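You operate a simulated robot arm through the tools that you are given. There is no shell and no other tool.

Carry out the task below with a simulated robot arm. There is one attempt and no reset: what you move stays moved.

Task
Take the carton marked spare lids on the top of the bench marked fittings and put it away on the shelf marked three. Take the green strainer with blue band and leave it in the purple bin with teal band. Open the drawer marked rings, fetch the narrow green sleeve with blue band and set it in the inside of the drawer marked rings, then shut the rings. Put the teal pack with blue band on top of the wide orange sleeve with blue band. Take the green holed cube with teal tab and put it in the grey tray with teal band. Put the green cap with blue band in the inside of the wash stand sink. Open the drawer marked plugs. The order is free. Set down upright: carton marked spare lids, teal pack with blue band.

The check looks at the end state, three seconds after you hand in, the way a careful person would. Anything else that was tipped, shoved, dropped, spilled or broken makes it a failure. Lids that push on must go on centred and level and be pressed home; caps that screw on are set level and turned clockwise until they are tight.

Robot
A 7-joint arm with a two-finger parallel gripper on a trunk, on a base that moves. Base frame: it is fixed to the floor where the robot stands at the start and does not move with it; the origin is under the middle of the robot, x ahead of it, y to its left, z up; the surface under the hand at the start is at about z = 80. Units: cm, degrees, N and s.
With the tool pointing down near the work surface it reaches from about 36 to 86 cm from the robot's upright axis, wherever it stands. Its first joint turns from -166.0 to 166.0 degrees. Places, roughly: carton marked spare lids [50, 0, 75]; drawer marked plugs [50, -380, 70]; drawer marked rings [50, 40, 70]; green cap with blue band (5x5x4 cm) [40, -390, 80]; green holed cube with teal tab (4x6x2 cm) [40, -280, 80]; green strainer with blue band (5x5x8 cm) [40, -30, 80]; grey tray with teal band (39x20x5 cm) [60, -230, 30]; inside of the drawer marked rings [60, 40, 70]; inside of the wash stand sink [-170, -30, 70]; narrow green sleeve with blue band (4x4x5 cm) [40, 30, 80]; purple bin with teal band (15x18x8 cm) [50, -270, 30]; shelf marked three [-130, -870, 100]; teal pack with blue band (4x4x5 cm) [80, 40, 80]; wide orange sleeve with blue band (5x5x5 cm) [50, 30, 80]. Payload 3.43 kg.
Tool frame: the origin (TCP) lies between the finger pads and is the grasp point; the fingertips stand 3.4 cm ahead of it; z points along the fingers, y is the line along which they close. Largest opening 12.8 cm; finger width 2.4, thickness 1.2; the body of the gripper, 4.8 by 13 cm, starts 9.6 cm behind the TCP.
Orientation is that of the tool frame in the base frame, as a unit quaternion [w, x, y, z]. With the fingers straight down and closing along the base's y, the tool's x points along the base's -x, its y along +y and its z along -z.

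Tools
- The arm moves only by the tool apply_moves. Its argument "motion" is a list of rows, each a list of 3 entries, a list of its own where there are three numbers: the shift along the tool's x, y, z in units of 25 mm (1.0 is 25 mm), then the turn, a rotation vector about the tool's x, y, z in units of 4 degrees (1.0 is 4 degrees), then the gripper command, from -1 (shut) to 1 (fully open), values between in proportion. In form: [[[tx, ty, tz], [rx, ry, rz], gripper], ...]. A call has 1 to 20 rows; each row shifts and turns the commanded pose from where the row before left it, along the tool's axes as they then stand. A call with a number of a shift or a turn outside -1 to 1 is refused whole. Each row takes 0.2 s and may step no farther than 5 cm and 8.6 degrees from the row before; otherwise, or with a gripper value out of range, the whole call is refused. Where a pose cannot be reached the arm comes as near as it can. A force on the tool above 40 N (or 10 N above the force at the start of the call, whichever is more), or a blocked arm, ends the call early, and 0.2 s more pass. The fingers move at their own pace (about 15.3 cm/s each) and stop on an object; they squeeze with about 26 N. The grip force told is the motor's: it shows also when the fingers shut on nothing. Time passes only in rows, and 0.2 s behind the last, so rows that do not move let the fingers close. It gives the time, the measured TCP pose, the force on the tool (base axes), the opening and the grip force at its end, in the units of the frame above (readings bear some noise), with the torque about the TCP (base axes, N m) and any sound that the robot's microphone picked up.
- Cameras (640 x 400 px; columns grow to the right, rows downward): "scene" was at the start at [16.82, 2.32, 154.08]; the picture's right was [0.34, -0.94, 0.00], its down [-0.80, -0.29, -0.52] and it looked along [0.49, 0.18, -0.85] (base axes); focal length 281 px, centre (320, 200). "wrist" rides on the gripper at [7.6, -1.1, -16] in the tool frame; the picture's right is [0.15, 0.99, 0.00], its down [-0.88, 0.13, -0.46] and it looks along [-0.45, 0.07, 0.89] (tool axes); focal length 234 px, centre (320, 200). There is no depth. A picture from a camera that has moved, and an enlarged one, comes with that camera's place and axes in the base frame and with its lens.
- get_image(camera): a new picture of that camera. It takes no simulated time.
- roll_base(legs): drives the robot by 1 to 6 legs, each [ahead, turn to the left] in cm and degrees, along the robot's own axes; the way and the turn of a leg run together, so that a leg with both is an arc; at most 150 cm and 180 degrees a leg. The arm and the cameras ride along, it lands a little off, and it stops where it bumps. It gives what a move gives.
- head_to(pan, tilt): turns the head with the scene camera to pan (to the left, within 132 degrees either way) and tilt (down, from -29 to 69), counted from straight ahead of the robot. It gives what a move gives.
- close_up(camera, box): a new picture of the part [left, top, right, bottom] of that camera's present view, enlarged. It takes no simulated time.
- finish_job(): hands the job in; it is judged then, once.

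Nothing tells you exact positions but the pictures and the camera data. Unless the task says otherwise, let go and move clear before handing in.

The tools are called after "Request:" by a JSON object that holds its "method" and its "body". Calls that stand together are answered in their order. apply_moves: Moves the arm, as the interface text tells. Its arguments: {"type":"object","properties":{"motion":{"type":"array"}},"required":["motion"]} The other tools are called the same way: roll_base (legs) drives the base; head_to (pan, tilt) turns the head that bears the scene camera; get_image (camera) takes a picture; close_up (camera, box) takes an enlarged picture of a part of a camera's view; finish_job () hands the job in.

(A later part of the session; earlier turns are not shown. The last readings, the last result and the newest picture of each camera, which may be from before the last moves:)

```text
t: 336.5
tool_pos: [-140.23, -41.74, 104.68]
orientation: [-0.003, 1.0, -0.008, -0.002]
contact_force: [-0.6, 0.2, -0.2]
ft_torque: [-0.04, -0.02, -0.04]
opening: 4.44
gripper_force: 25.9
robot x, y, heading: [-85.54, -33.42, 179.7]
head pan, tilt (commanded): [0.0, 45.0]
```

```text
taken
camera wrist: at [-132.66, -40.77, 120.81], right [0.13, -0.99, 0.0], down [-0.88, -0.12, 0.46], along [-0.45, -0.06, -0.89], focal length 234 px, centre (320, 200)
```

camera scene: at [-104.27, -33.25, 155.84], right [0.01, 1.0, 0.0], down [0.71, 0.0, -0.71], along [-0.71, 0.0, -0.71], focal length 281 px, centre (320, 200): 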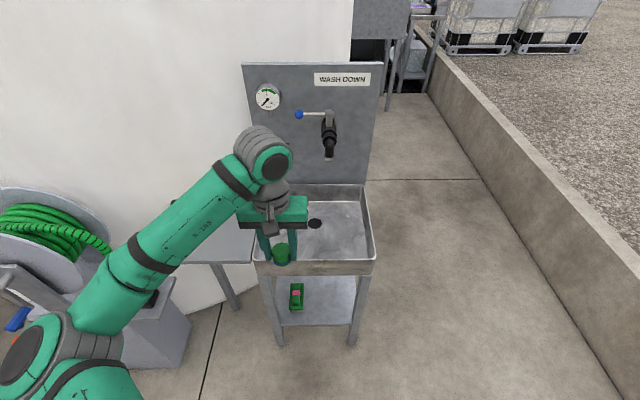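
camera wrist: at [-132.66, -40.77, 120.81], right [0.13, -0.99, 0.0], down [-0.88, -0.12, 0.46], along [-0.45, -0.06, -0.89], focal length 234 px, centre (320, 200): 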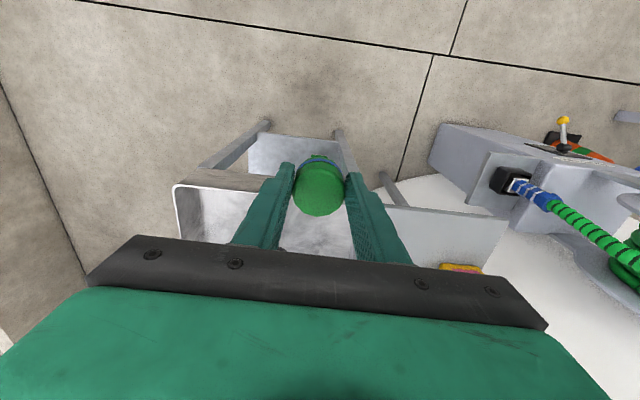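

The sink basin spans x≈-152..-187, y≈-54..-17, rim z≈81; the tap hangs at the back. I'll put the cap in the front-left part of the basin.

Request:
{"method": "apply_moves", "body": {"motion": [[[-0.95, 0.05, 0], [0, 0, 0], -1], [[-0.95, 0.05, 0], [0, 0, 0], -1], [[-0.95, 0.05, 0], [0, 0, 0], -1], [[-0.95, 0.05, 0], [0, 0, 0], -1], [[-0.95, 0.05, 0], [0, 0, 0], -1], [[-0.95, 0.05, 0], [0, 0, 0], -1], [[-0.95, 0.05, 0], [0, 0, 0], -1], [[-0.95, 0.05, 0], [0, 0, 0], -1], [[-0.95, 0.05, 0], [0, 0, 0], -1]]}}

Request:
{"method": "get_image", "body": {"camera": "scene"}}

Request:
{"method": "get_image", "body": {"camera": "wrist"}}

```text
t: 338.5
tool_pos: [-161.66, -42.43, 104.79]
orientation: [-0.002, 1.0, -0.008, 0.0]
contact_force: [0.8, 0.1, -0.2]
ft_torque: [-0.01, -0.01, -0.01]
opening: 4.44
gripper_force: 26.6
robot x, y, heading: [-85.28, -33.66, 179.6]
head pan, tilt (commanded): [0.0, 45.0]
```

```text
taken
camera scene: at [-104.26, -33.26, 155.84], right [0.01, 1.0, 0.0], down [0.71, 0.0, -0.71], along [-0.71, 0.0, -0.71], focal length 281 px, centre (320, 200)
```

scene: 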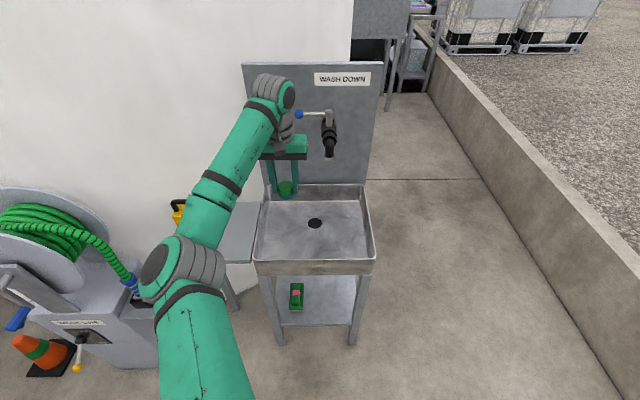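

```text
taken
camera wrist: at [-154.13, -41.47, 120.8], right [0.13, -0.99, 0.0], down [-0.88, -0.12, 0.46], along [-0.45, -0.06, -0.89], focal length 234 px, centre (320, 200)
```

wrist: 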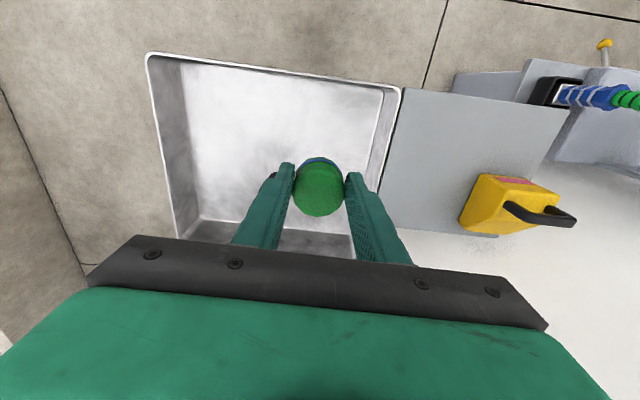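

Request:
{"method": "apply_moves", "body": {"motion": [[[0.1, -0.5, 0.5], [0, 0, 0], -1], [[0, 0, 1], [0, 0, 0], -1], [[0, 0, 1], [0, 0, 0], -1], [[0, 0, 1], [0, 0, 0], -1], [[0, 0, 1], [0, 0, 0], -1], [[0, 0, 1], [0, 0, 0], -1], [[0, 0, 1], [0, 0, 0], -1]]}}

Request:
{"method": "get_image", "body": {"camera": "scene"}}

Request:
{"method": "get_image", "body": {"camera": "wrist"}}

```text
t: 340.1
tool_pos: [-161.44, -41.18, 88.4]
orientation: [-0.002, 1.0, -0.008, -0.001]
contact_force: [0.9, 1.1, -0.2]
ft_torque: [0.0, 0.0, -0.01]
opening: 4.45
gripper_force: 25.9
robot x, y, heading: [-85.55, -33.24, 179.7]
head pan, tilt (commanded): [0.0, 45.0]
```

```text
taken
camera scene: at [-104.26, -33.25, 155.84], right [0.01, 1.0, 0.0], down [0.71, 0.0, -0.71], along [-0.71, 0.0, -0.71], focal length 281 px, centre (320, 200)
```

scene: 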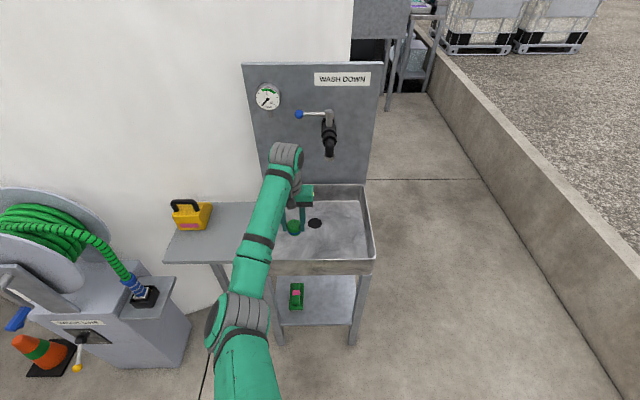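

```text
taken
camera wrist: at [-153.84, -40.21, 104.54], right [0.13, -0.99, 0.0], down [-0.88, -0.12, 0.46], along [-0.45, -0.06, -0.89], focal length 234 px, centre (320, 200)
```

wrist: 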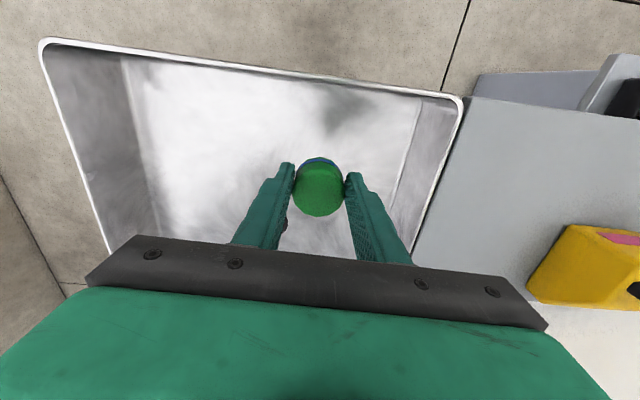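

Request:
{"method": "apply_moves", "body": {"motion": [[[0, 0, 1], [0, 0, 0], -1], [[0, 0, 1], [0, 0, 0], -1], [[0, 0, 1], [0, 0, 0], -1], [[0, 0, 0.6], [0, 0, 0], -1]]}}

Request:
{"method": "get_image", "body": {"camera": "wrist"}}

Request:
{"method": "get_image", "body": {"camera": "scene"}}

```text
t: 341.1
tool_pos: [-161.46, -41.08, 79.52]
orientation: [-0.002, 1.0, -0.009, 0.0]
contact_force: [0.0, -0.2, -0.1]
ft_torque: [0.03, -0.02, 0.0]
opening: 4.43
gripper_force: 26.3
robot x, y, heading: [-85.45, -33.23, 179.4]
head pan, tilt (commanded): [0.0, 45.0]
```

```text
taken
camera wrist: at [-153.8, -40.12, 95.55], right [0.13, -0.99, 0.0], down [-0.88, -0.12, 0.46], along [-0.45, -0.06, -0.89], focal length 234 px, centre (320, 200)
```

wrist: 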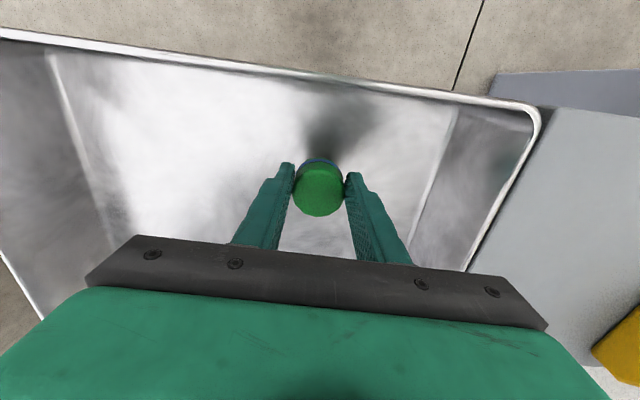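

```text
taken
camera scene: at [-104.27, -33.25, 155.84], right [0.01, 1.0, 0.0], down [0.71, 0.0, -0.71], along [-0.71, 0.0, -0.71], focal length 281 px, centre (320, 200)
```

scene: 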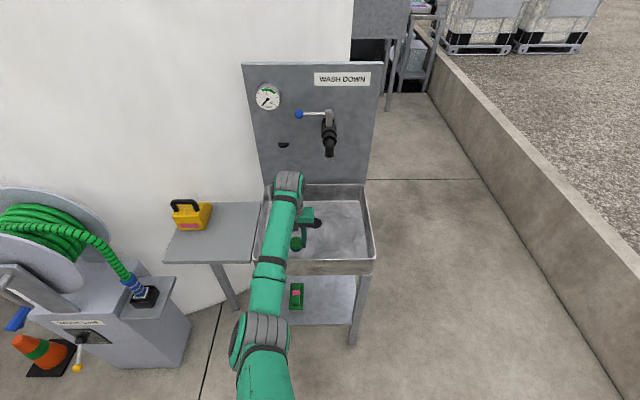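

Request:
{"method": "apply_moves", "body": {"motion": [[[0, 0, 0.5], [0, 0, 0], -1], [[0, 0, 0.4], [0, 0, 0], -1], [[0, 0, 0.3], [0, 0, 0], -1], [[0, 0, 0.2], [0, 0, 0], -1]]}}

Request:
{"method": "get_image", "body": {"camera": "wrist"}}

```text
t: 342.1
tool_pos: [-161.35, -40.97, 75.91]
orientation: [-0.002, 1.0, -0.009, 0.0]
contact_force: [0.1, 0.0, -0.6]
ft_torque: [-0.04, 0.0, -0.02]
opening: 4.44
gripper_force: 26.2
robot x, y, heading: [-84.94, -33.28, 179.4]
head pan, tilt (commanded): [0.0, 45.0]
```

```text
taken
camera wrist: at [-153.84, -40.12, 92.08], right [0.13, -0.99, 0.0], down [-0.88, -0.12, 0.46], along [-0.45, -0.06, -0.89], focal length 234 px, centre (320, 200)
```

wrist: 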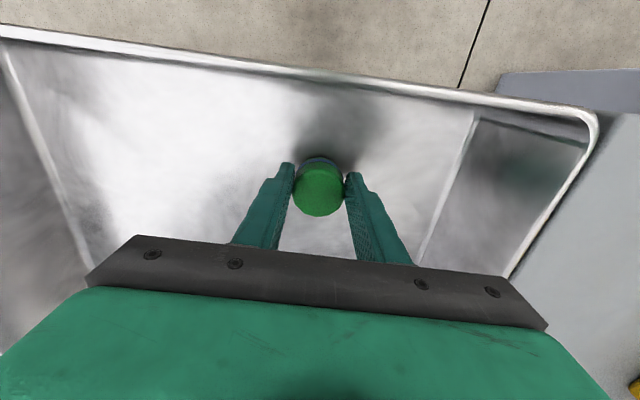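

Request:
{"method": "apply_moves", "body": {"motion": [[[0, 0, 0.2], [0, 0, 0], -1], [[0, 0, 0.2], [0, 0, 0], -1]]}}

Request:
{"method": "apply_moves", "body": {"motion": [[[0, 0, 0.2], [0, 0, 0], -1]]}}

Request:
{"method": "get_image", "body": {"camera": "scene"}}

```text
t: 342.7
tool_pos: [-161.57, -41.15, 75.22]
orientation: [-0.002, 1.0, -0.009, -0.002]
contact_force: [-0.5, 1.0, 17.6]
ft_torque: [0.0, 0.13, -0.09]
opening: 4.44
gripper_force: 25.8
robot x, y, heading: [-85.43, -33.11, 179.8]
head pan, tilt (commanded): [0.0, 45.0]
```

```text
t: 343.1
tool_pos: [-161.45, -41.21, 74.56]
orientation: [-0.002, 1.0, -0.009, -0.002]
contact_force: [-3.4, -2.5, 18.7]
ft_torque: [-0.24, 0.32, -0.1]
opening: 4.43
gripper_force: 26.1
robot x, y, heading: [-85.19, -33.54, 179.5]
head pan, tilt (commanded): [0.0, 45.0]
```

```text
taken
camera scene: at [-104.23, -33.25, 155.84], right [0.01, 1.0, 0.0], down [0.71, 0.0, -0.71], along [-0.71, 0.0, -0.71], focal length 281 px, centre (320, 200)
```

scene: 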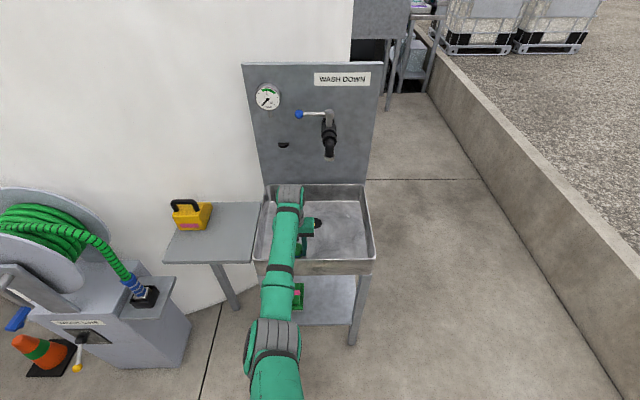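

The cap touches the basin floor. Ease up, release, rise.

Request:
{"method": "apply_moves", "body": {"motion": [[[0, 0, -0.2], [0, 0, 0], -1], [[0, 0, 0], [0, 0, 0], -0.1], [[0, 0, 0], [0, 0, 0], 0], [[0, 0, -0.5], [0, 0, 0], 0], [[0, 0, -1], [0, 0, 0], 0], [[0, 0, -1], [0, 0, 0], 0], [[0, 0, -1], [0, 0, 0], 0], [[0, 0, -1], [0, 0, 0], 0], [[0, 0, -1], [0, 0, 0], 0], [[0, 0, -1], [0, 0, 0], 0], [[0, 0, -1], [0, 0, 0], 0], [[0, 0, -1], [0, 0, 0], 0], [[0, 0, -1], [0, 0, 0], 0], [[0, 0, -1], [0, 0, 0], 0], [[0, 0, -1], [0, 0, 0], 0], [[0, 0, -1], [0, 0, 0], 0]]}}

Request:
{"method": "get_image", "body": {"camera": "wrist"}}

Request:
{"method": "get_image", "body": {"camera": "scene"}}

```text
t: 346.5
tool_pos: [-161.47, -41.2, 106.23]
orientation: [-0.002, 1.0, -0.01, -0.001]
contact_force: [0.4, 0.5, 0.5]
ft_torque: [-0.01, -0.03, -0.01]
opening: 6.39
gripper_force: 0.0
robot x, y, heading: [-85.21, -33.25, 179.9]
head pan, tilt (commanded): [0.0, 45.0]
```

```text
taken
camera wrist: at [-153.9, -40.17, 122.35], right [0.13, -0.99, 0.0], down [-0.88, -0.12, 0.46], along [-0.45, -0.06, -0.89], focal length 234 px, centre (320, 200)
```

wrist: 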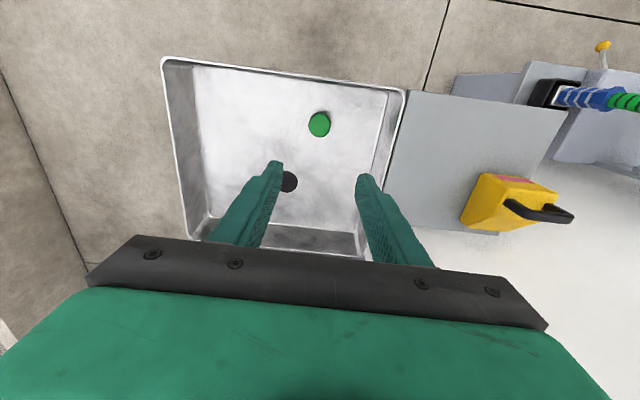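

```text
taken
camera scene: at [-104.28, -33.25, 155.84], right [0.01, 1.0, 0.0], down [0.71, 0.0, -0.71], along [-0.71, 0.0, -0.71], focal length 281 px, centre (320, 200)
```

scene: 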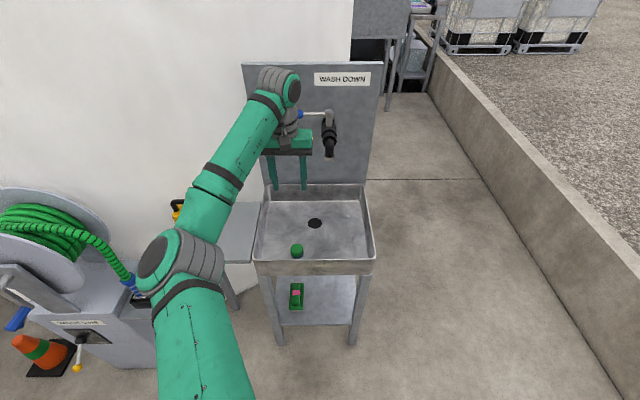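

The cap lies in the sink. Next, the carton: retract, and drive to face it along its axis.

Request:
{"method": "apply_moves", "body": {"motion": [[[1, 0, 0], [0, 0, 0], 0], [[1, 0, 0], [0, 0, 0], 0], [[1, 0, 0], [0, 0, 0], 0], [[1, 0, 0], [0, 0, 0], 0], [[1, 0, 0], [0, 0, 0], 0], [[1, 0, 0], [0, 0, 0], 0], [[1, 0, 0], [0, 0, 0], 0], [[1, 0, 0], [0, 0, 0], 0], [[1, 0, 0], [0, 0, 0], 0]]}}

Request:
{"method": "roll_base", "body": {"legs": [[-58, 0], [0, -90], [36, 0], [0, -103]]}}

Request:
{"method": "head_to", "body": {"pan": 0, "tilt": 50}}

Request:
{"method": "get_image", "body": {"camera": "scene"}}

Request:
{"method": "close_up", "body": {"camera": "scene", "box": [240, 140, 440, 290]}}

```text
t: 348.5
tool_pos: [-138.86, -41.71, 106.14]
orientation: [-0.002, 1.0, -0.009, -0.001]
contact_force: [0.3, 0.2, -1.1]
ft_torque: [-0.04, 0.0, -0.01]
opening: 6.4
gripper_force: 0.1
robot x, y, heading: [-85.87, -33.49, 179.5]
head pan, tilt (commanded): [0.0, 45.0]
```

```text
t: 362.9
tool_pos: [26.08, -1.15, 106.22]
orientation: [0.001, 0.119, 0.993, -0.001]
contact_force: [0.6, -0.3, 0.1]
ft_torque: [0.0, -0.01, 0.01]
opening: 6.39
gripper_force: 0.1
robot x, y, heading: [-27.78, 2.17, -13.1]
head pan, tilt (commanded): [0.0, 45.0]
```

```text
t: 363.6
tool_pos: [26.09, -1.06, 106.37]
orientation: [0.001, 0.119, 0.993, -0.002]
contact_force: [0.5, -0.8, -0.3]
ft_torque: [0.02, 0.01, 0.01]
opening: 6.38
gripper_force: 0.0
robot x, y, heading: [-27.94, 2.48, -13.4]
head pan, tilt (commanded): [0.0, 50.0]
```

```text
taken
camera scene: at [-10.13, -1.57, 155.15], right [-0.23, -0.97, 0.0], down [-0.75, 0.17, -0.64], along [0.63, -0.15, -0.77], focal length 281 px, centre (320, 200)
```

scene: 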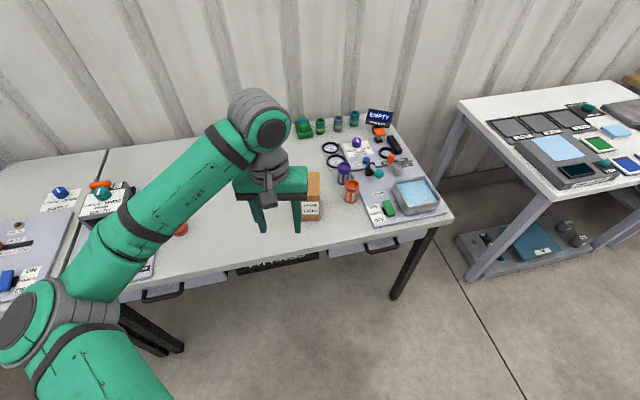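

```text
2.67 times, centred on (340, 215) of scene
camera zoom: at [-10.13, -1.57, 155.15], right [-0.23, -0.97, 0.0], down [-0.75, 0.17, -0.64], along [0.63, -0.15, -0.77], focal length 749 px, centre (267, 160)
```

zoom: 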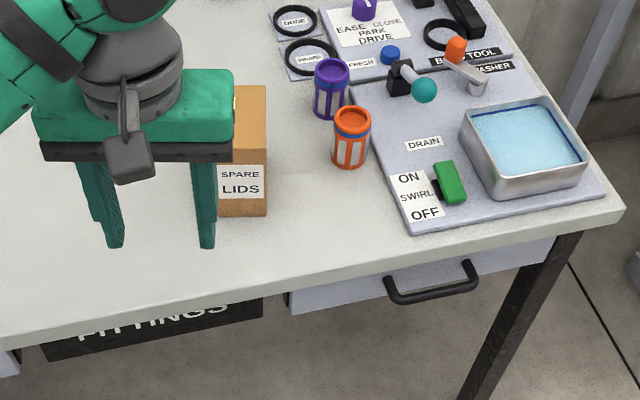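

Facing the carton at its yaw. I'll turn the gripper horizontal with the camera on top: first the known 120° turn, then a further roll.

Request:
{"method": "apply_moves", "body": {"motion": [[[0, 0, 0], [1, -1, -1], 0.3], [[0, 0, 0], [1, -1, -1], 0.3], [[0, 0, 0], [1, -1, -1], 0.3], [[0, 0, 0], [1, -1, -1], 0.3], [[0, 0, 0], [1, -1, -1], 0.3], [[0, 0, 0], [1, -1, -1], 0.3], [[0, 0, 0], [1, -1, -1], 0.3], [[0, 0, 0], [1, -1, -1], 0.3], [[0, 0, 0], [1, -1, -1], 0.3], [[0, 0, 0], [1, -1, -1], 0.3], [[0, 0, 0], [1, -1, -1], 0.3], [[0, 0, 0], [1, -1, -1], 0.3], [[0, 0, 0], [1, -1, -1], 0.3], [[0, 0, 0], [1, -1, -1], 0.3], [[0, 0, 0], [1, -1, -1], 0.3], [[0, 0, 0], [1, -1, -1], 0.3], [[0, 0, 0], [1, -1, -1], 0.3], [[0, 0, 0], [0.32, -0.32, -0.32], 0.3]]}}

Request:
{"method": "apply_moves", "body": {"motion": [[[0, 0, 0], [0, 0, -1], 0.3], [[0, 0, 0], [0, 0, -1], 0.3], [[0, 0, 0], [0, 0, -1], 0.3], [[0, 0, 0], [0, 0, -1], 0.3], [[0, 0, 0], [0, 0, -1], 0.3], [[0, 0, 0], [0, 0, -1], 0.3], [[0, 0, 0], [0, 0, -1], 0.3], [[0, 0, 0], [0, 0, -1], 0.3], [[0, 0, 0], [0, 0, -1], 0.3], [[0, 0, 0], [0, 0, -1], 0.3], [[0, 0, 0], [0, 0, -1], 0.3], [[0, 0, 0], [0, 0, -1], 0.3], [[0, 0, 0], [0, 0, -1], 0.3], [[0, 0, 0], [0, 0, -1], 0.3], [[0, 0, 0], [0, 0, -1], 0.3], [[0, 0, 0], [0, 0, -1], 0.3], [[0, 0, 0], [0, 0, -1], 0.3], [[0, 0, 0], [0, 0, -1], 0.3], [[0, 0, 0], [0, 0, -1], 0.3], [[0, 0, 0], [0, 0, -1], 0.3]]}}

Request:
{"method": "get_image", "body": {"camera": "scene"}}

Request:
{"method": "get_image", "body": {"camera": "wrist"}}

```text
t: 367.4
tool_pos: [28.11, -0.49, 105.49]
orientation: [-0.436, 0.438, -0.555, 0.557]
contact_force: [-0.3, 0.2, 0.3]
ft_torque: [-0.01, 0.0, 0.02]
opening: 8.32
gripper_force: 0.0
out of reach, approached as far as the arm can: row 12, 13, 14, 15
robot x, y, heading: [-27.96, 2.21, -12.9]
head pan, tilt (commanded): [0.0, 50.0]
```

```text
t: 371.6
tool_pos: [28.15, -0.52, 105.48]
orientation: [0.024, 0.692, -0.143, 0.707]
contact_force: [-0.1, -0.9, -0.3]
ft_torque: [-0.02, 0.01, -0.02]
opening: 8.33
gripper_force: 0.0
robot x, y, heading: [-27.7, 2.73, -13.0]
head pan, tilt (commanded): [0.0, 50.0]
```

```text
taken
camera scene: at [-10.14, -1.58, 155.15], right [-0.23, -0.97, 0.0], down [-0.75, 0.17, -0.64], along [0.63, -0.15, -0.77], focal length 281 px, centre (320, 200)
```

scene: 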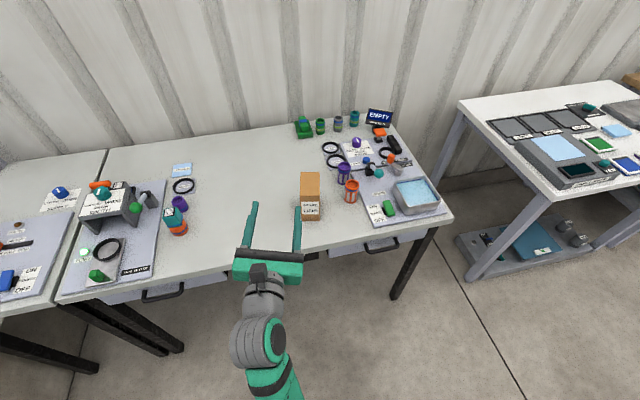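

```text
taken
camera wrist: at [12.48, 3.19, 113.25], right [-0.24, -0.97, -0.02], down [-0.44, 0.13, -0.89], along [0.87, -0.2, -0.45], focal length 234 px, centre (320, 200)
```

wrist: 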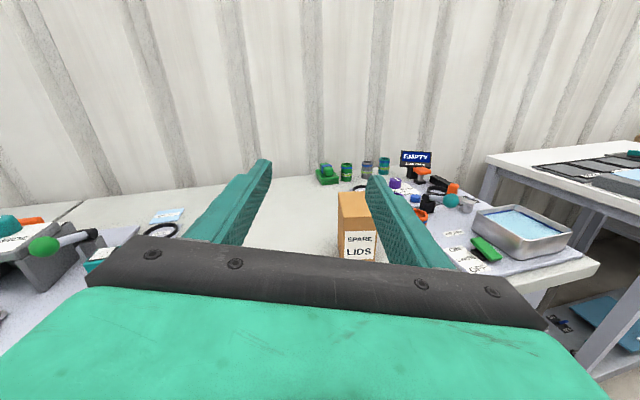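

The horizontal, camera-up pose works. Finish the roll and measure the carton precisely.

Request:
{"method": "apply_moves", "body": {"motion": [[[0, 0, 0], [0, 0, -1], 0.3], [[0, 0, 0], [0, 0, -1], 0.3], [[0, 0, 0], [0, 0, -0.4], 0.3]]}}

Request:
{"method": "close_up", "body": {"camera": "scene", "box": [260, 150, 380, 240]}}

Request:
{"method": "get_image", "body": {"camera": "wrist"}}

```text
t: 372.4
tool_pos: [27.99, -0.47, 105.47]
orientation: [0.083, 0.701, -0.086, 0.703]
contact_force: [-0.6, -0.4, 0.0]
ft_torque: [0.02, 0.01, 0.0]
opening: 8.32
gripper_force: 0.1
robot x, y, heading: [-28.04, 2.53, -13.2]
head pan, tilt (commanded): [0.0, 50.0]
```

```text
4.44 times, centred on (320, 195) of scene
camera zoom: at [-10.14, -1.58, 155.15], right [-0.23, -0.97, 0.0], down [-0.75, 0.17, -0.64], along [0.63, -0.15, -0.77], focal length 1249 px, centre (320, 222)
```

zoom: 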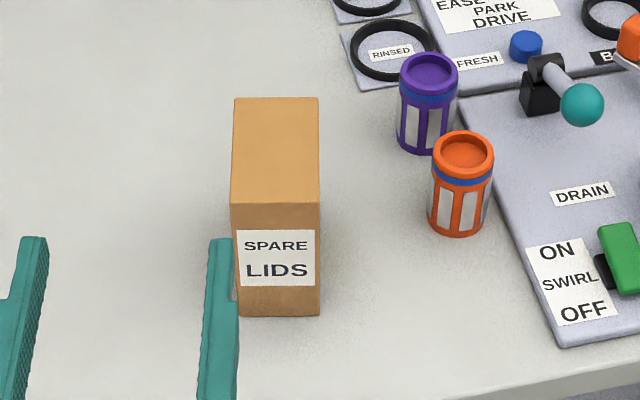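

```text
taken
camera wrist: at [12.82, 4.44, 113.16], right [-0.23, -0.96, 0.14], down [-0.47, -0.02, -0.88], along [0.85, -0.27, -0.45], focal length 234 px, centre (320, 200)
```

wrist: 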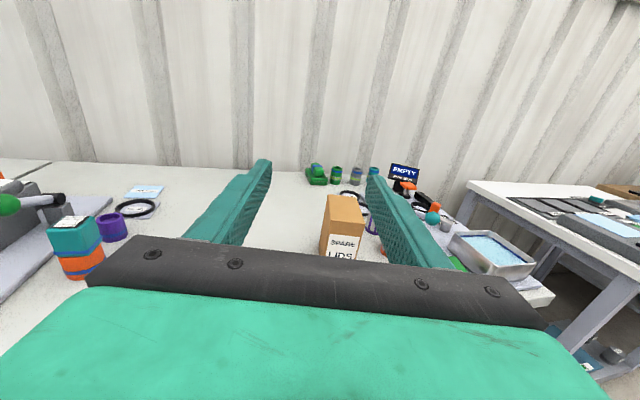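

The carton: about 10x6x12.6 cm, centre [48.0, -12.3], yaw -13.5°. Align with its axis and lower to grip height in front of it.

Request:
{"method": "apply_moves", "body": {"motion": [[[-0.85, 0.34, 0.11], [0, 0, 0], 0.45], [[-0.85, 0.34, 0.11], [0, 0, 0], 0.45], [[-0.85, 0.34, 0.11], [0, 0, 0], 0.45], [[-0.85, 0.34, 0.11], [0, 0, 0], 0.45], [[-0.85, 0.34, 0.11], [0, 0, 0], 0.45], [[-0.85, 0.34, 0.11], [0, 0, 0], 0.45], [[-0.85, 0.34, 0.11], [0, 0, 0], 0.45], [[-0.85, 0.32, 0.11], [0, 0, 0], 0.45]]}}

Request:
{"method": "get_image", "body": {"camera": "scene"}}

Request:
{"method": "get_image", "body": {"camera": "wrist"}}

```text
t: 374.2
tool_pos: [28.67, -7.55, 88.34]
orientation: [0.082, 0.701, -0.086, 0.703]
contact_force: [0.2, 0.0, 0.1]
ft_torque: [-0.01, 0.0, -0.02]
opening: 9.27
gripper_force: 0.0
robot x, y, heading: [-27.56, 2.46, -13.1]
head pan, tilt (commanded): [0.0, 50.0]
```

```text
taken
camera scene: at [-10.15, -1.58, 155.15], right [-0.23, -0.97, 0.0], down [-0.75, 0.17, -0.64], along [0.63, -0.15, -0.77], focal length 281 px, centre (320, 200)
```

scene: 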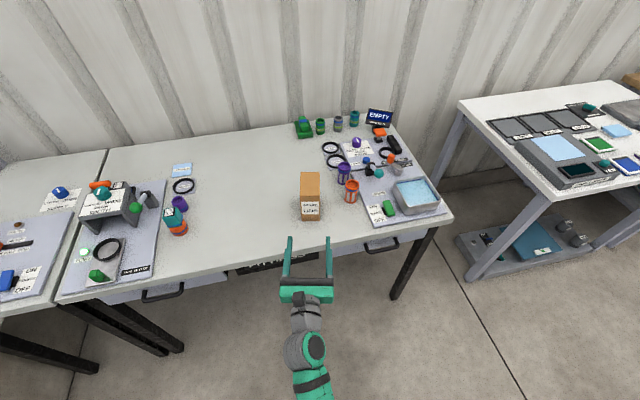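

```text
taken
camera wrist: at [13.46, -2.61, 96.13], right [-0.23, -0.96, 0.14], down [-0.47, -0.02, -0.88], along [0.85, -0.27, -0.45], focal length 234 px, centre (320, 200)
```

wrist: 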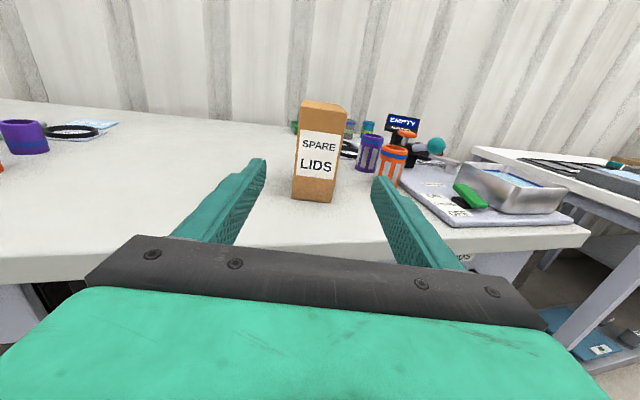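

Request:
{"method": "apply_moves", "body": {"motion": [[[0, 0, 1], [0, 0, 0], 0.45], [[0, 0, 1], [0, 0, 0], 0.45], [[0, 0, 1], [0, 0, 0], 0.45], [[0, 0, 1], [0, 0, 0], 0.45]]}}

Request:
{"method": "get_image", "body": {"camera": "wrist"}}

Request:
{"method": "close_up", "body": {"camera": "scene", "box": [240, 150, 400, 290]}}

```text
t: 375.2
tool_pos: [38.46, -9.86, 88.45]
orientation: [0.083, 0.701, -0.087, 0.703]
contact_force: [0.1, -0.1, 0.7]
ft_torque: [0.0, -0.02, -0.01]
opening: 9.28
gripper_force: 0.0
robot x, y, heading: [-27.5, 2.53, -13.2]
head pan, tilt (commanded): [0.0, 50.0]
```

```text
taken
camera wrist: at [23.19, -5.0, 96.18], right [-0.24, -0.96, 0.14], down [-0.47, -0.01, -0.88], along [0.85, -0.27, -0.45], focal length 234 px, centre (320, 200)
```

wrist: 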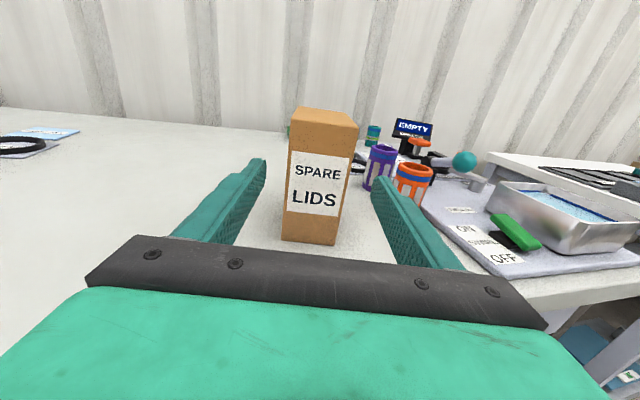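

```text
2.86 times, centred on (320, 220) of scene
camera zoom: at [-10.15, -1.59, 155.15], right [-0.23, -0.97, 0.0], down [-0.75, 0.17, -0.64], along [0.63, -0.15, -0.77], focal length 803 px, centre (320, 143)
```

zoom: 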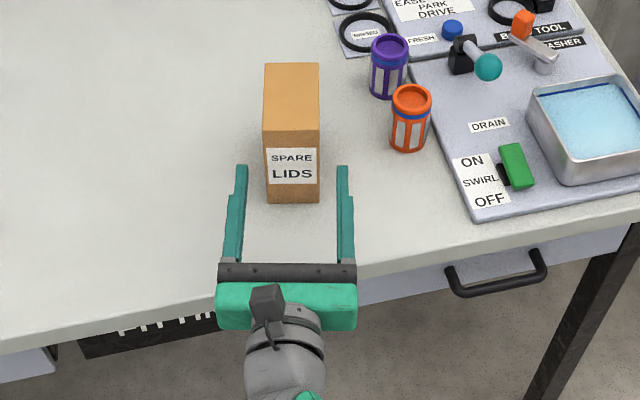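

Perfectly centred. Slide the fingers along both sides and grip.

Request:
{"method": "apply_moves", "body": {"motion": [[[0, 0, 1], [0, 0, 0], 0.45], [[0, 0, 1], [0, 0, 0], 0.45], [[0, 0, 1], [0, 0, 0], 0.45], [[0, 0, 0.85], [0, 0, 0], 0.45], [[0, 0, 0], [0, 0, 0], -1], [[0, 0, 0], [0, 0, 0], -1], [[0, 0, 0], [0, 0, 0], -1], [[0, 0, 0], [0, 0, 0], -1]]}}

Request:
{"method": "close_up", "body": {"camera": "scene", "box": [240, 150, 400, 290]}}

```text
t: 377.0
tool_pos: [47.82, -12.24, 88.65]
orientation: [0.083, 0.7, -0.086, 0.704]
contact_force: [2.9, -2.3, 6.3]
ft_torque: [-0.38, -0.11, 0.07]
opening: 5.99
gripper_force: 25.7
robot x, y, heading: [-27.81, 2.72, -12.9]
head pan, tilt (commanded): [0.0, 50.0]
```

```text
2.86 times, centred on (320, 220) of scene
camera zoom: at [-10.15, -1.58, 155.15], right [-0.23, -0.97, 0.0], down [-0.75, 0.17, -0.64], along [0.63, -0.15, -0.77], focal length 803 px, centre (320, 143)
```

zoom: 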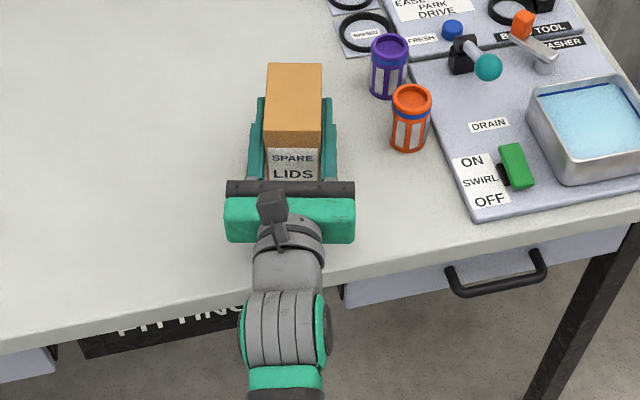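

Gripped. Lift the carton and check.

Request:
{"method": "apply_moves", "body": {"motion": [[[0.3, 0, 0], [0, 0, 0], -1], [[0.7, 0, 0], [0, 0, 0], -1], [[1, 0, 0], [0, 0, 0], -1], [[1, 0, 0], [0, 0, 0], -1], [[1, 0, 0], [0, 0, 0], -1], [[1, 0, 0], [0, 0, 0], -1], [[1, 0, 0], [0, 0, 0], -1], [[1, 0, 0], [0, 0, 0], -1]]}}

Request:
{"method": "get_image", "body": {"camera": "wrist"}}

Request:
{"method": "get_image", "body": {"camera": "scene"}}

```text
t: 378.8
tool_pos: [47.72, -12.2, 105.99]
orientation: [0.083, 0.702, -0.085, 0.703]
contact_force: [0.1, 0.5, -2.3]
ft_torque: [-0.01, 0.01, 0.0]
opening: 5.98
gripper_force: 26.3
robot x, y, heading: [-28.05, 2.92, -13.0]
head pan, tilt (commanded): [0.0, 50.0]
```

```text
taken
camera wrist: at [32.4, -7.31, 113.7], right [-0.24, -0.96, 0.14], down [-0.47, -0.02, -0.88], along [0.85, -0.27, -0.45], focal length 234 px, centre (320, 200)
```

wrist: 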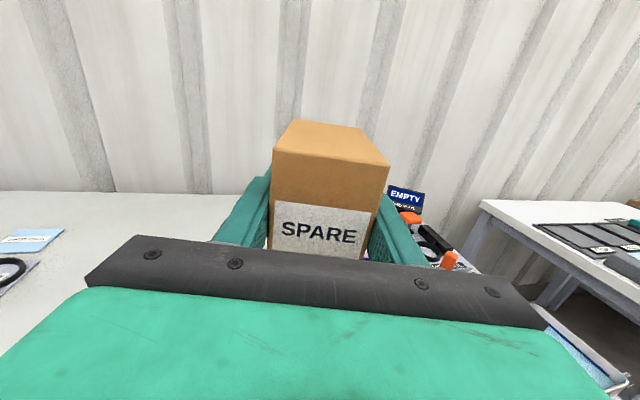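

```text
taken
camera scene: at [-10.14, -1.58, 155.15], right [-0.23, -0.97, 0.0], down [-0.75, 0.17, -0.64], along [0.63, -0.15, -0.77], focal length 281 px, centre (320, 200)
```

scene: 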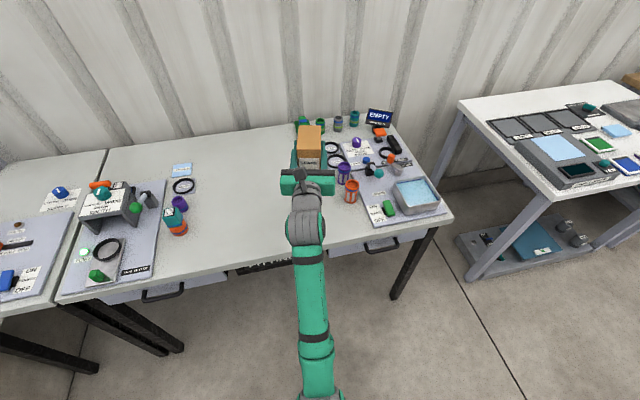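

The carton is securely held upright. Retract it towards the robot, turn down the aisle and drive towards the shelving.

Request:
{"method": "apply_moves", "body": {"motion": [[[0, 0, -1], [0, 0, 0], -1], [[0, 0, -1], [0, 0, 0], -1], [[0, 0, -1], [0, 0, 0], -1], [[0, 0, -1], [0, 0, 0], -1], [[0, 0, -1], [0, 0, 0], -1], [[0, 0, -1], [0, 0, 0], -1], [[0, 0, -1], [0, 0, 0], -1], [[0, 0, -1], [0, 0, 0], -1]]}}

Request:
{"method": "roll_base", "body": {"legs": [[0, -77], [150, 0], [140, 0]]}}

Request:
{"method": "head_to", "body": {"pan": 0, "tilt": 15}}

Request:
{"method": "get_image", "body": {"camera": "scene"}}

```text
t: 380.6
tool_pos: [31.34, -8.12, 107.28]
orientation: [0.083, 0.701, -0.086, 0.703]
contact_force: [0.0, -2.3, -2.3]
ft_torque: [-0.01, -0.02, 0.3]
opening: 5.99
gripper_force: 25.6
out of reach, approached as far as the arm can: row 5, 6, 7
robot x, y, heading: [-27.75, 2.92, -13.2]
head pan, tilt (commanded): [0.0, 50.0]
```

```text
t: 398.3
tool_pos: [-22.94, -346.57, 107.25]
orientation: [-0.5, -0.498, 0.501, -0.501]
contact_force: [-0.8, 0.3, -0.7]
ft_torque: [0.03, 0.02, 0.02]
opening: 6.0
gripper_force: 25.6
robot x, y, heading: [-26.52, -286.68, -89.3]
head pan, tilt (commanded): [0.0, 50.0]
```

```text
t: 399.3
tool_pos: [-22.92, -346.56, 107.22]
orientation: [-0.5, -0.498, 0.501, -0.501]
contact_force: [-0.6, 0.4, -1.6]
ft_torque: [-0.02, -0.01, 0.0]
opening: 5.99
gripper_force: 26.1
robot x, y, heading: [-26.2, -286.83, -89.4]
head pan, tilt (commanded): [0.0, 15.0]
```

```text
taken
camera scene: at [-26.33, -306.53, 160.51], right [-1.0, -0.01, 0.0], down [0.0, 0.26, -0.97], along [0.01, -0.97, -0.26], focal length 281 px, centre (320, 200)
```

scene: 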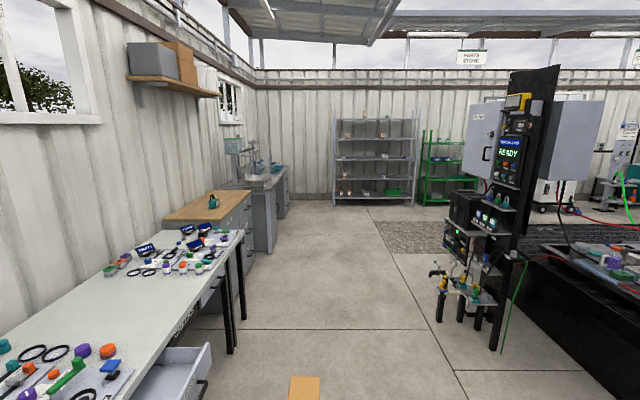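

Request:
{"method": "close_up", "body": {"camera": "scene", "box": [320, 105, 440, 215]}}

Request:
{"method": "roll_base", "body": {"legs": [[0, -7], [80, 0], [0, 7], [100, 0]]}}

Request:
{"method": "get_image", "body": {"camera": "scene"}}

```text
3.64 times, centred on (380, 160) of scene
camera zoom: at [-26.33, -306.53, 160.51], right [-1.0, -0.01, 0.0], down [0.0, 0.26, -0.97], along [0.01, -0.97, -0.26], focal length 1022 px, centre (102, 346)
```

zoom: 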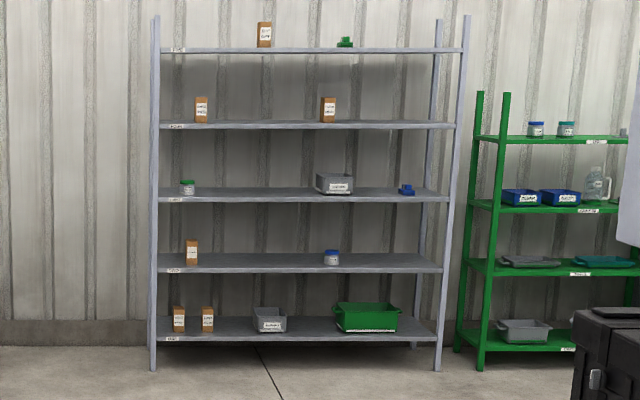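

```text
t: 409.6
tool_pos: [-31.41, -525.65, 107.19]
orientation: [-0.502, -0.496, 0.503, -0.499]
contact_force: [-0.4, 0.2, -0.5]
ft_torque: [0.01, 0.04, 0.0]
opening: 5.99
gripper_force: 26.0
robot x, y, heading: [-34.27, -466.08, -90.0]
head pan, tilt (commanded): [0.0, 15.0]
```

```text
taken
camera scene: at [-34.54, -485.62, 160.52], right [-1.0, 0.0, 0.0], down [0.0, 0.26, -0.97], along [0.0, -0.97, -0.26], focal length 281 px, centre (320, 200)
```

scene: 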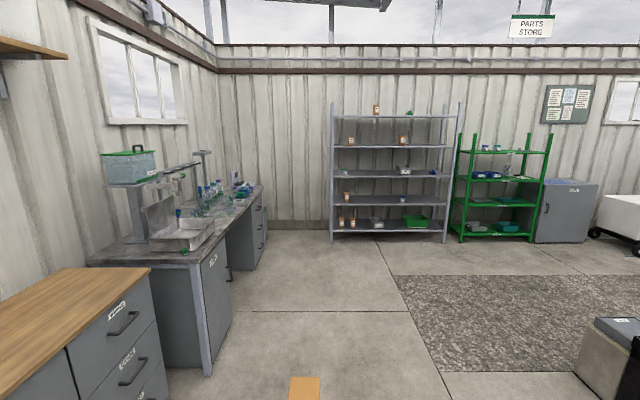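

Request:
{"method": "close_up", "body": {"camera": "scene", "box": [325, 95, 465, 245]}}

Request:
{"method": "roll_base", "body": {"legs": [[0, -25], [120, 0]]}}

Request:
{"method": "head_to", "body": {"pan": 20, "tilt": 18}}

Request:
{"method": "get_image", "body": {"camera": "scene"}}

Request:
{"method": "close_up", "body": {"camera": "scene", "box": [230, 60, 450, 300]}}

```text
2.67 times, centred on (395, 170) of scene
camera zoom: at [-34.54, -485.62, 160.52], right [-1.0, 0.0, 0.0], down [0.0, 0.26, -0.97], along [0.0, -0.97, -0.26], focal length 749 px, centre (120, 280)
```

zoom: 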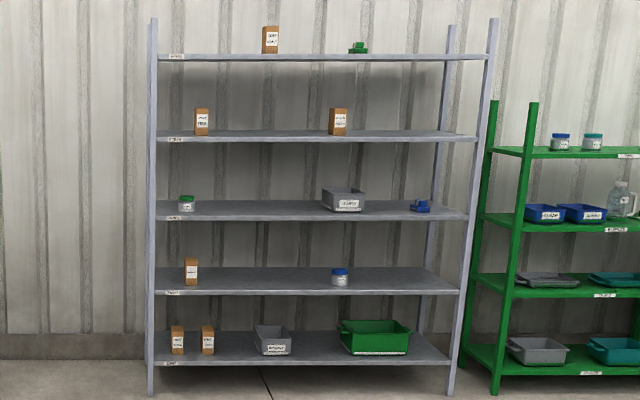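

```text
t: 417.1
tool_pos: [-106.64, -631.8, 107.34]
orientation: [-0.595, -0.379, 0.596, -0.383]
contact_force: [0.5, 0.4, -1.2]
ft_torque: [0.0, -0.01, 0.03]
opening: 5.98
gripper_force: 26.0
robot x, y, heading: [-84.97, -575.94, -114.2]
head pan, tilt (commanded): [0.0, 15.0]
```

```text
t: 417.9
tool_pos: [-106.54, -631.8, 107.23]
orientation: [-0.595, -0.38, 0.596, -0.383]
contact_force: [-0.1, -0.3, -1.1]
ft_torque: [-0.02, 0.05, 0.02]
opening: 5.99
gripper_force: 25.9
robot x, y, heading: [-84.99, -576.1, -114.3]
head pan, tilt (commanded): [20.0, 18.0]
```

```text
taken
camera scene: at [-89.89, -594.81, 160.03], right [-1.0, 0.07, 0.0], down [0.02, 0.31, -0.95], along [-0.07, -0.95, -0.31], focal length 281 px, centre (320, 200)
```

scene: 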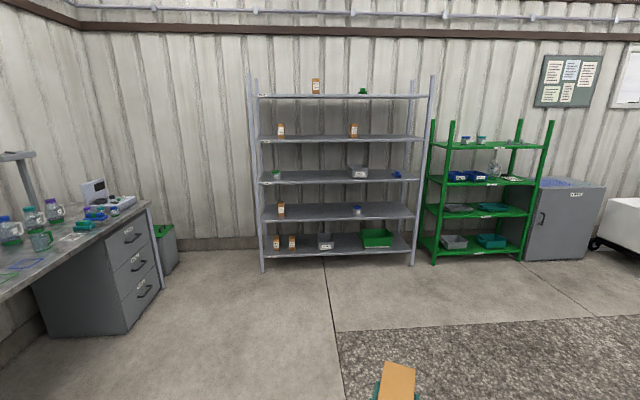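

```text
1.67 times, centred on (340, 180) of scene
camera zoom: at [-89.89, -594.81, 160.03], right [-1.0, 0.07, 0.0], down [0.02, 0.31, -0.95], along [-0.07, -0.95, -0.31], focal length 468 px, centre (287, 233)
```

zoom: 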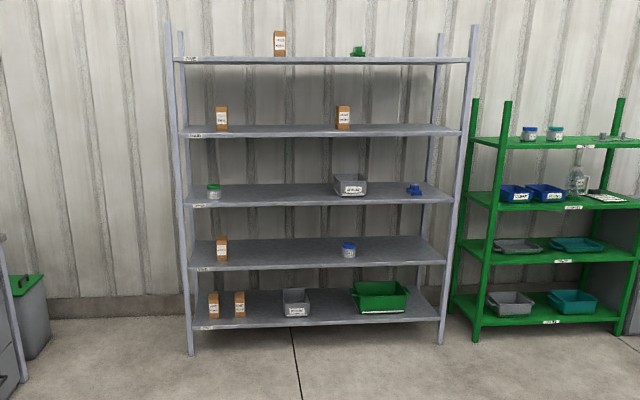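

The grey rack's middle level (z≈94-100) should be shelf three; I'll move closer to read labels and measure.

Request:
{"method": "roll_base", "body": {"legs": [[0, 18.5], [130, 0], [0, 5.8]]}}

Request:
{"method": "head_to", "body": {"pan": 0, "tilt": 20}}

Request:
{"method": "get_image", "body": {"camera": "scene"}}

Request:
{"method": "close_up", "body": {"camera": "scene", "box": [200, 40, 420, 200]}}

Request:
{"method": "close_up", "body": {"camera": "scene", "box": [200, 120, 420, 270]}}

```text
t: 426.2
tool_pos: [-93.5, -765.94, 107.14]
orientation: [-0.5, -0.498, 0.502, -0.5]
contact_force: [0.5, 0.5, -1.9]
ft_torque: [0.02, 0.02, 0.02]
opening: 5.98
gripper_force: 26.1
robot x, y, heading: [-97.13, -705.81, -89.1]
head pan, tilt (commanded): [20.0, 18.0]
```

```text
t: 427.0
tool_pos: [-93.61, -765.93, 107.17]
orientation: [0.499, 0.497, -0.501, 0.502]
contact_force: [0.2, -0.2, -2.1]
ft_torque: [0.02, -0.01, 0.0]
opening: 5.98
gripper_force: 25.7
robot x, y, heading: [-97.15, -705.89, -89.4]
head pan, tilt (commanded): [0.0, 20.0]
```

```text
taken
camera scene: at [-96.93, -725.87, 159.71], right [-1.0, -0.01, 0.0], down [0.0, 0.34, -0.94], along [0.01, -0.94, -0.34], focal length 281 px, centre (320, 200)
```

scene: 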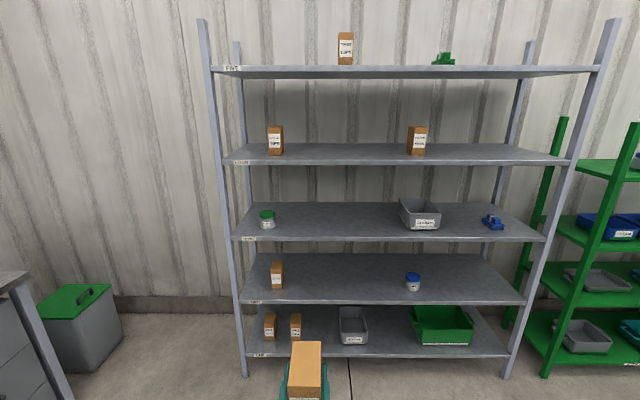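

```text
2.50 times, centred on (310, 120) of scene
camera zoom: at [-96.93, -725.87, 159.71], right [-1.0, -0.01, 0.0], down [0.0, 0.34, -0.94], along [0.01, -0.94, -0.34], focal length 702 px, centre (345, 400)
```

zoom: 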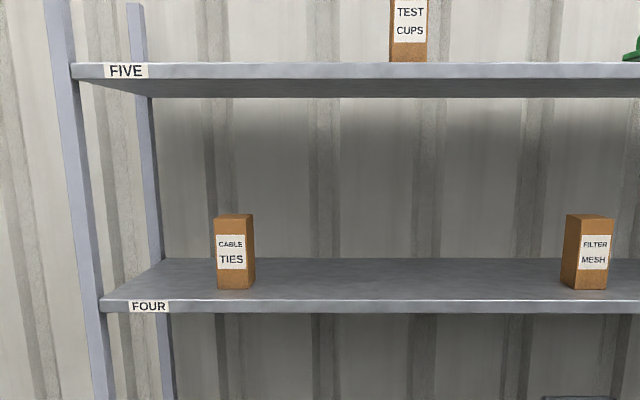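

```text
2.67 times, centred on (310, 195) of scene
camera zoom: at [-96.93, -725.87, 159.71], right [-1.0, -0.01, 0.0], down [0.0, 0.34, -0.94], along [0.01, -0.94, -0.34], focal length 749 px, centre (347, 213)
```

zoom: 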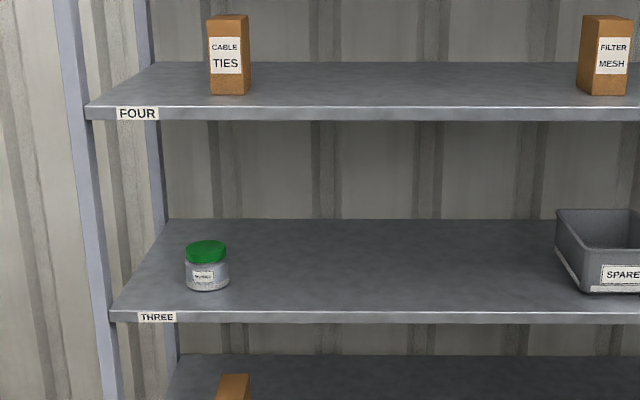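

THREE is the middle shelf, top at z≈95.7, front edge y≈-849, free between the jar (x≈-68) and the bin (x≈-138). Raise slightly, shift to x≈-104, and roll closer.

Request:
{"method": "apply_moves", "body": {"motion": [[[0.4, 0.83, 0], [0, 0, 0], -1], [[0.4, 0.83, 0], [0, 0, 0], -1], [[0, 0.83, 0], [0, 0, 0], -1], [[0, 0.83, 0], [0, 0, 0], -1], [[0, 0.83, 0], [0, 0, 0], -1]]}}

Request:
{"method": "roll_base", "body": {"legs": [[68, 0]]}}

Request:
{"method": "head_to", "body": {"pan": 0, "tilt": 45}}

Request:
{"method": "get_image", "body": {"camera": "scene"}}

Request:
{"method": "get_image", "body": {"camera": "wrist"}}

```text
t: 428.2
tool_pos: [-103.85, -765.88, 109.16]
orientation: [0.5, 0.499, -0.501, 0.501]
contact_force: [0.6, 0.3, -2.2]
ft_torque: [0.0, 0.0, 0.0]
opening: 5.99
gripper_force: 25.8
robot x, y, heading: [-97.15, -705.93, -89.6]
head pan, tilt (commanded): [0.0, 20.0]
```

```text
t: 432.0
tool_pos: [-103.51, -834.43, 109.29]
orientation: [-0.501, -0.497, 0.502, -0.5]
contact_force: [0.9, 0.0, -0.4]
ft_torque: [0.0, -0.01, 0.02]
opening: 6.0
gripper_force: 26.1
robot x, y, heading: [-96.27, -773.89, -89.5]
head pan, tilt (commanded): [0.0, 20.0]
```

```text
t: 432.9
tool_pos: [-103.5, -834.45, 109.12]
orientation: [-0.5, -0.497, 0.502, -0.501]
contact_force: [0.1, 0.7, -1.7]
ft_torque: [0.0, -0.02, 0.04]
opening: 5.98
gripper_force: 25.6
robot x, y, heading: [-96.34, -774.7, -89.5]
head pan, tilt (commanded): [0.0, 45.0]
```

```text
taken
camera scene: at [-96.32, -793.22, 155.85], right [-1.0, -0.01, 0.0], down [-0.01, 0.71, -0.71], along [0.01, -0.71, -0.71], focal length 281 px, centre (320, 200)
```

scene: 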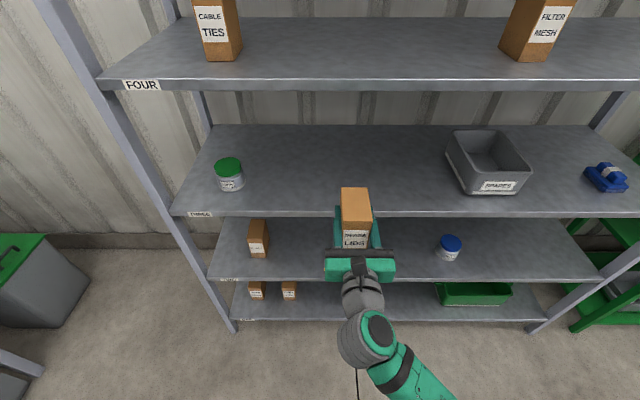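

```text
taken
camera wrist: at [-102.3, -818.33, 116.84], right [-0.99, 0.0, 0.14], down [-0.12, 0.45, -0.88], along [-0.07, -0.89, -0.45], focal length 234 px, centre (320, 200)
```

wrist: 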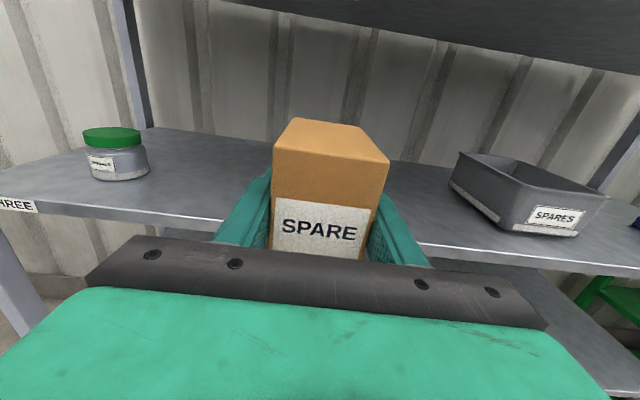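

Clear path over shelf three. Extend the carton in over the shelf.

Request:
{"method": "apply_moves", "body": {"motion": [[[0, 0, 0.9], [0, 0, 0], -1], [[0, 0, 0.9], [0, 0, 0], -1], [[0, 0, 0.9], [0, 0, 0], -1], [[0, 0, 0.9], [0, 0, 0], -1], [[0, 0, 0.9], [0, 0, 0], -1], [[0, 0, 0.9], [0, 0, 0], -1]]}}

Request:
{"method": "get_image", "body": {"camera": "scene"}}

Request:
{"method": "get_image", "body": {"camera": "wrist"}}

```text
t: 434.3
tool_pos: [-103.65, -848.03, 109.12]
orientation: [-0.5, -0.497, 0.502, -0.501]
contact_force: [-0.3, 0.6, -1.4]
ft_torque: [0.01, 0.01, -0.02]
opening: 5.98
gripper_force: 25.9
robot x, y, heading: [-96.51, -774.6, -89.5]
head pan, tilt (commanded): [0.0, 45.0]
```

```text
taken
camera scene: at [-96.33, -793.21, 155.84], right [-1.0, -0.01, 0.0], down [-0.01, 0.71, -0.71], along [0.01, -0.71, -0.71], focal length 281 px, centre (320, 200)
```

scene: 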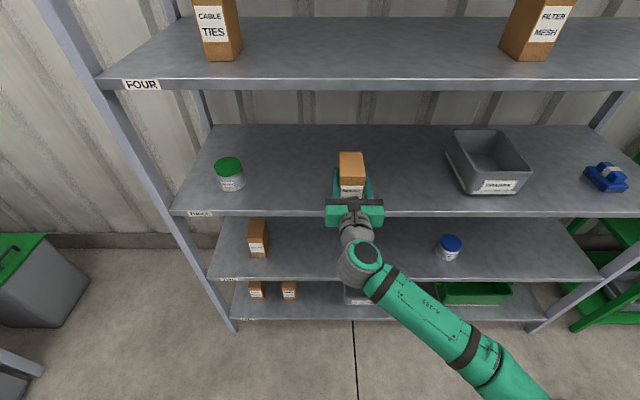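

```text
taken
camera wrist: at [-102.4, -831.86, 116.84], right [-0.99, 0.0, 0.14], down [-0.12, 0.45, -0.88], along [-0.07, -0.89, -0.45], focal length 234 px, centre (320, 200)
```

wrist: 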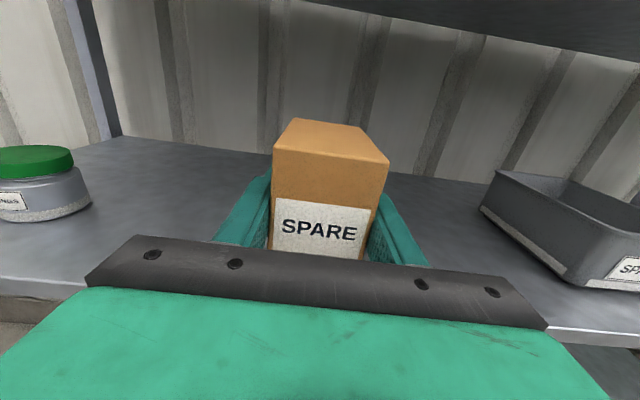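

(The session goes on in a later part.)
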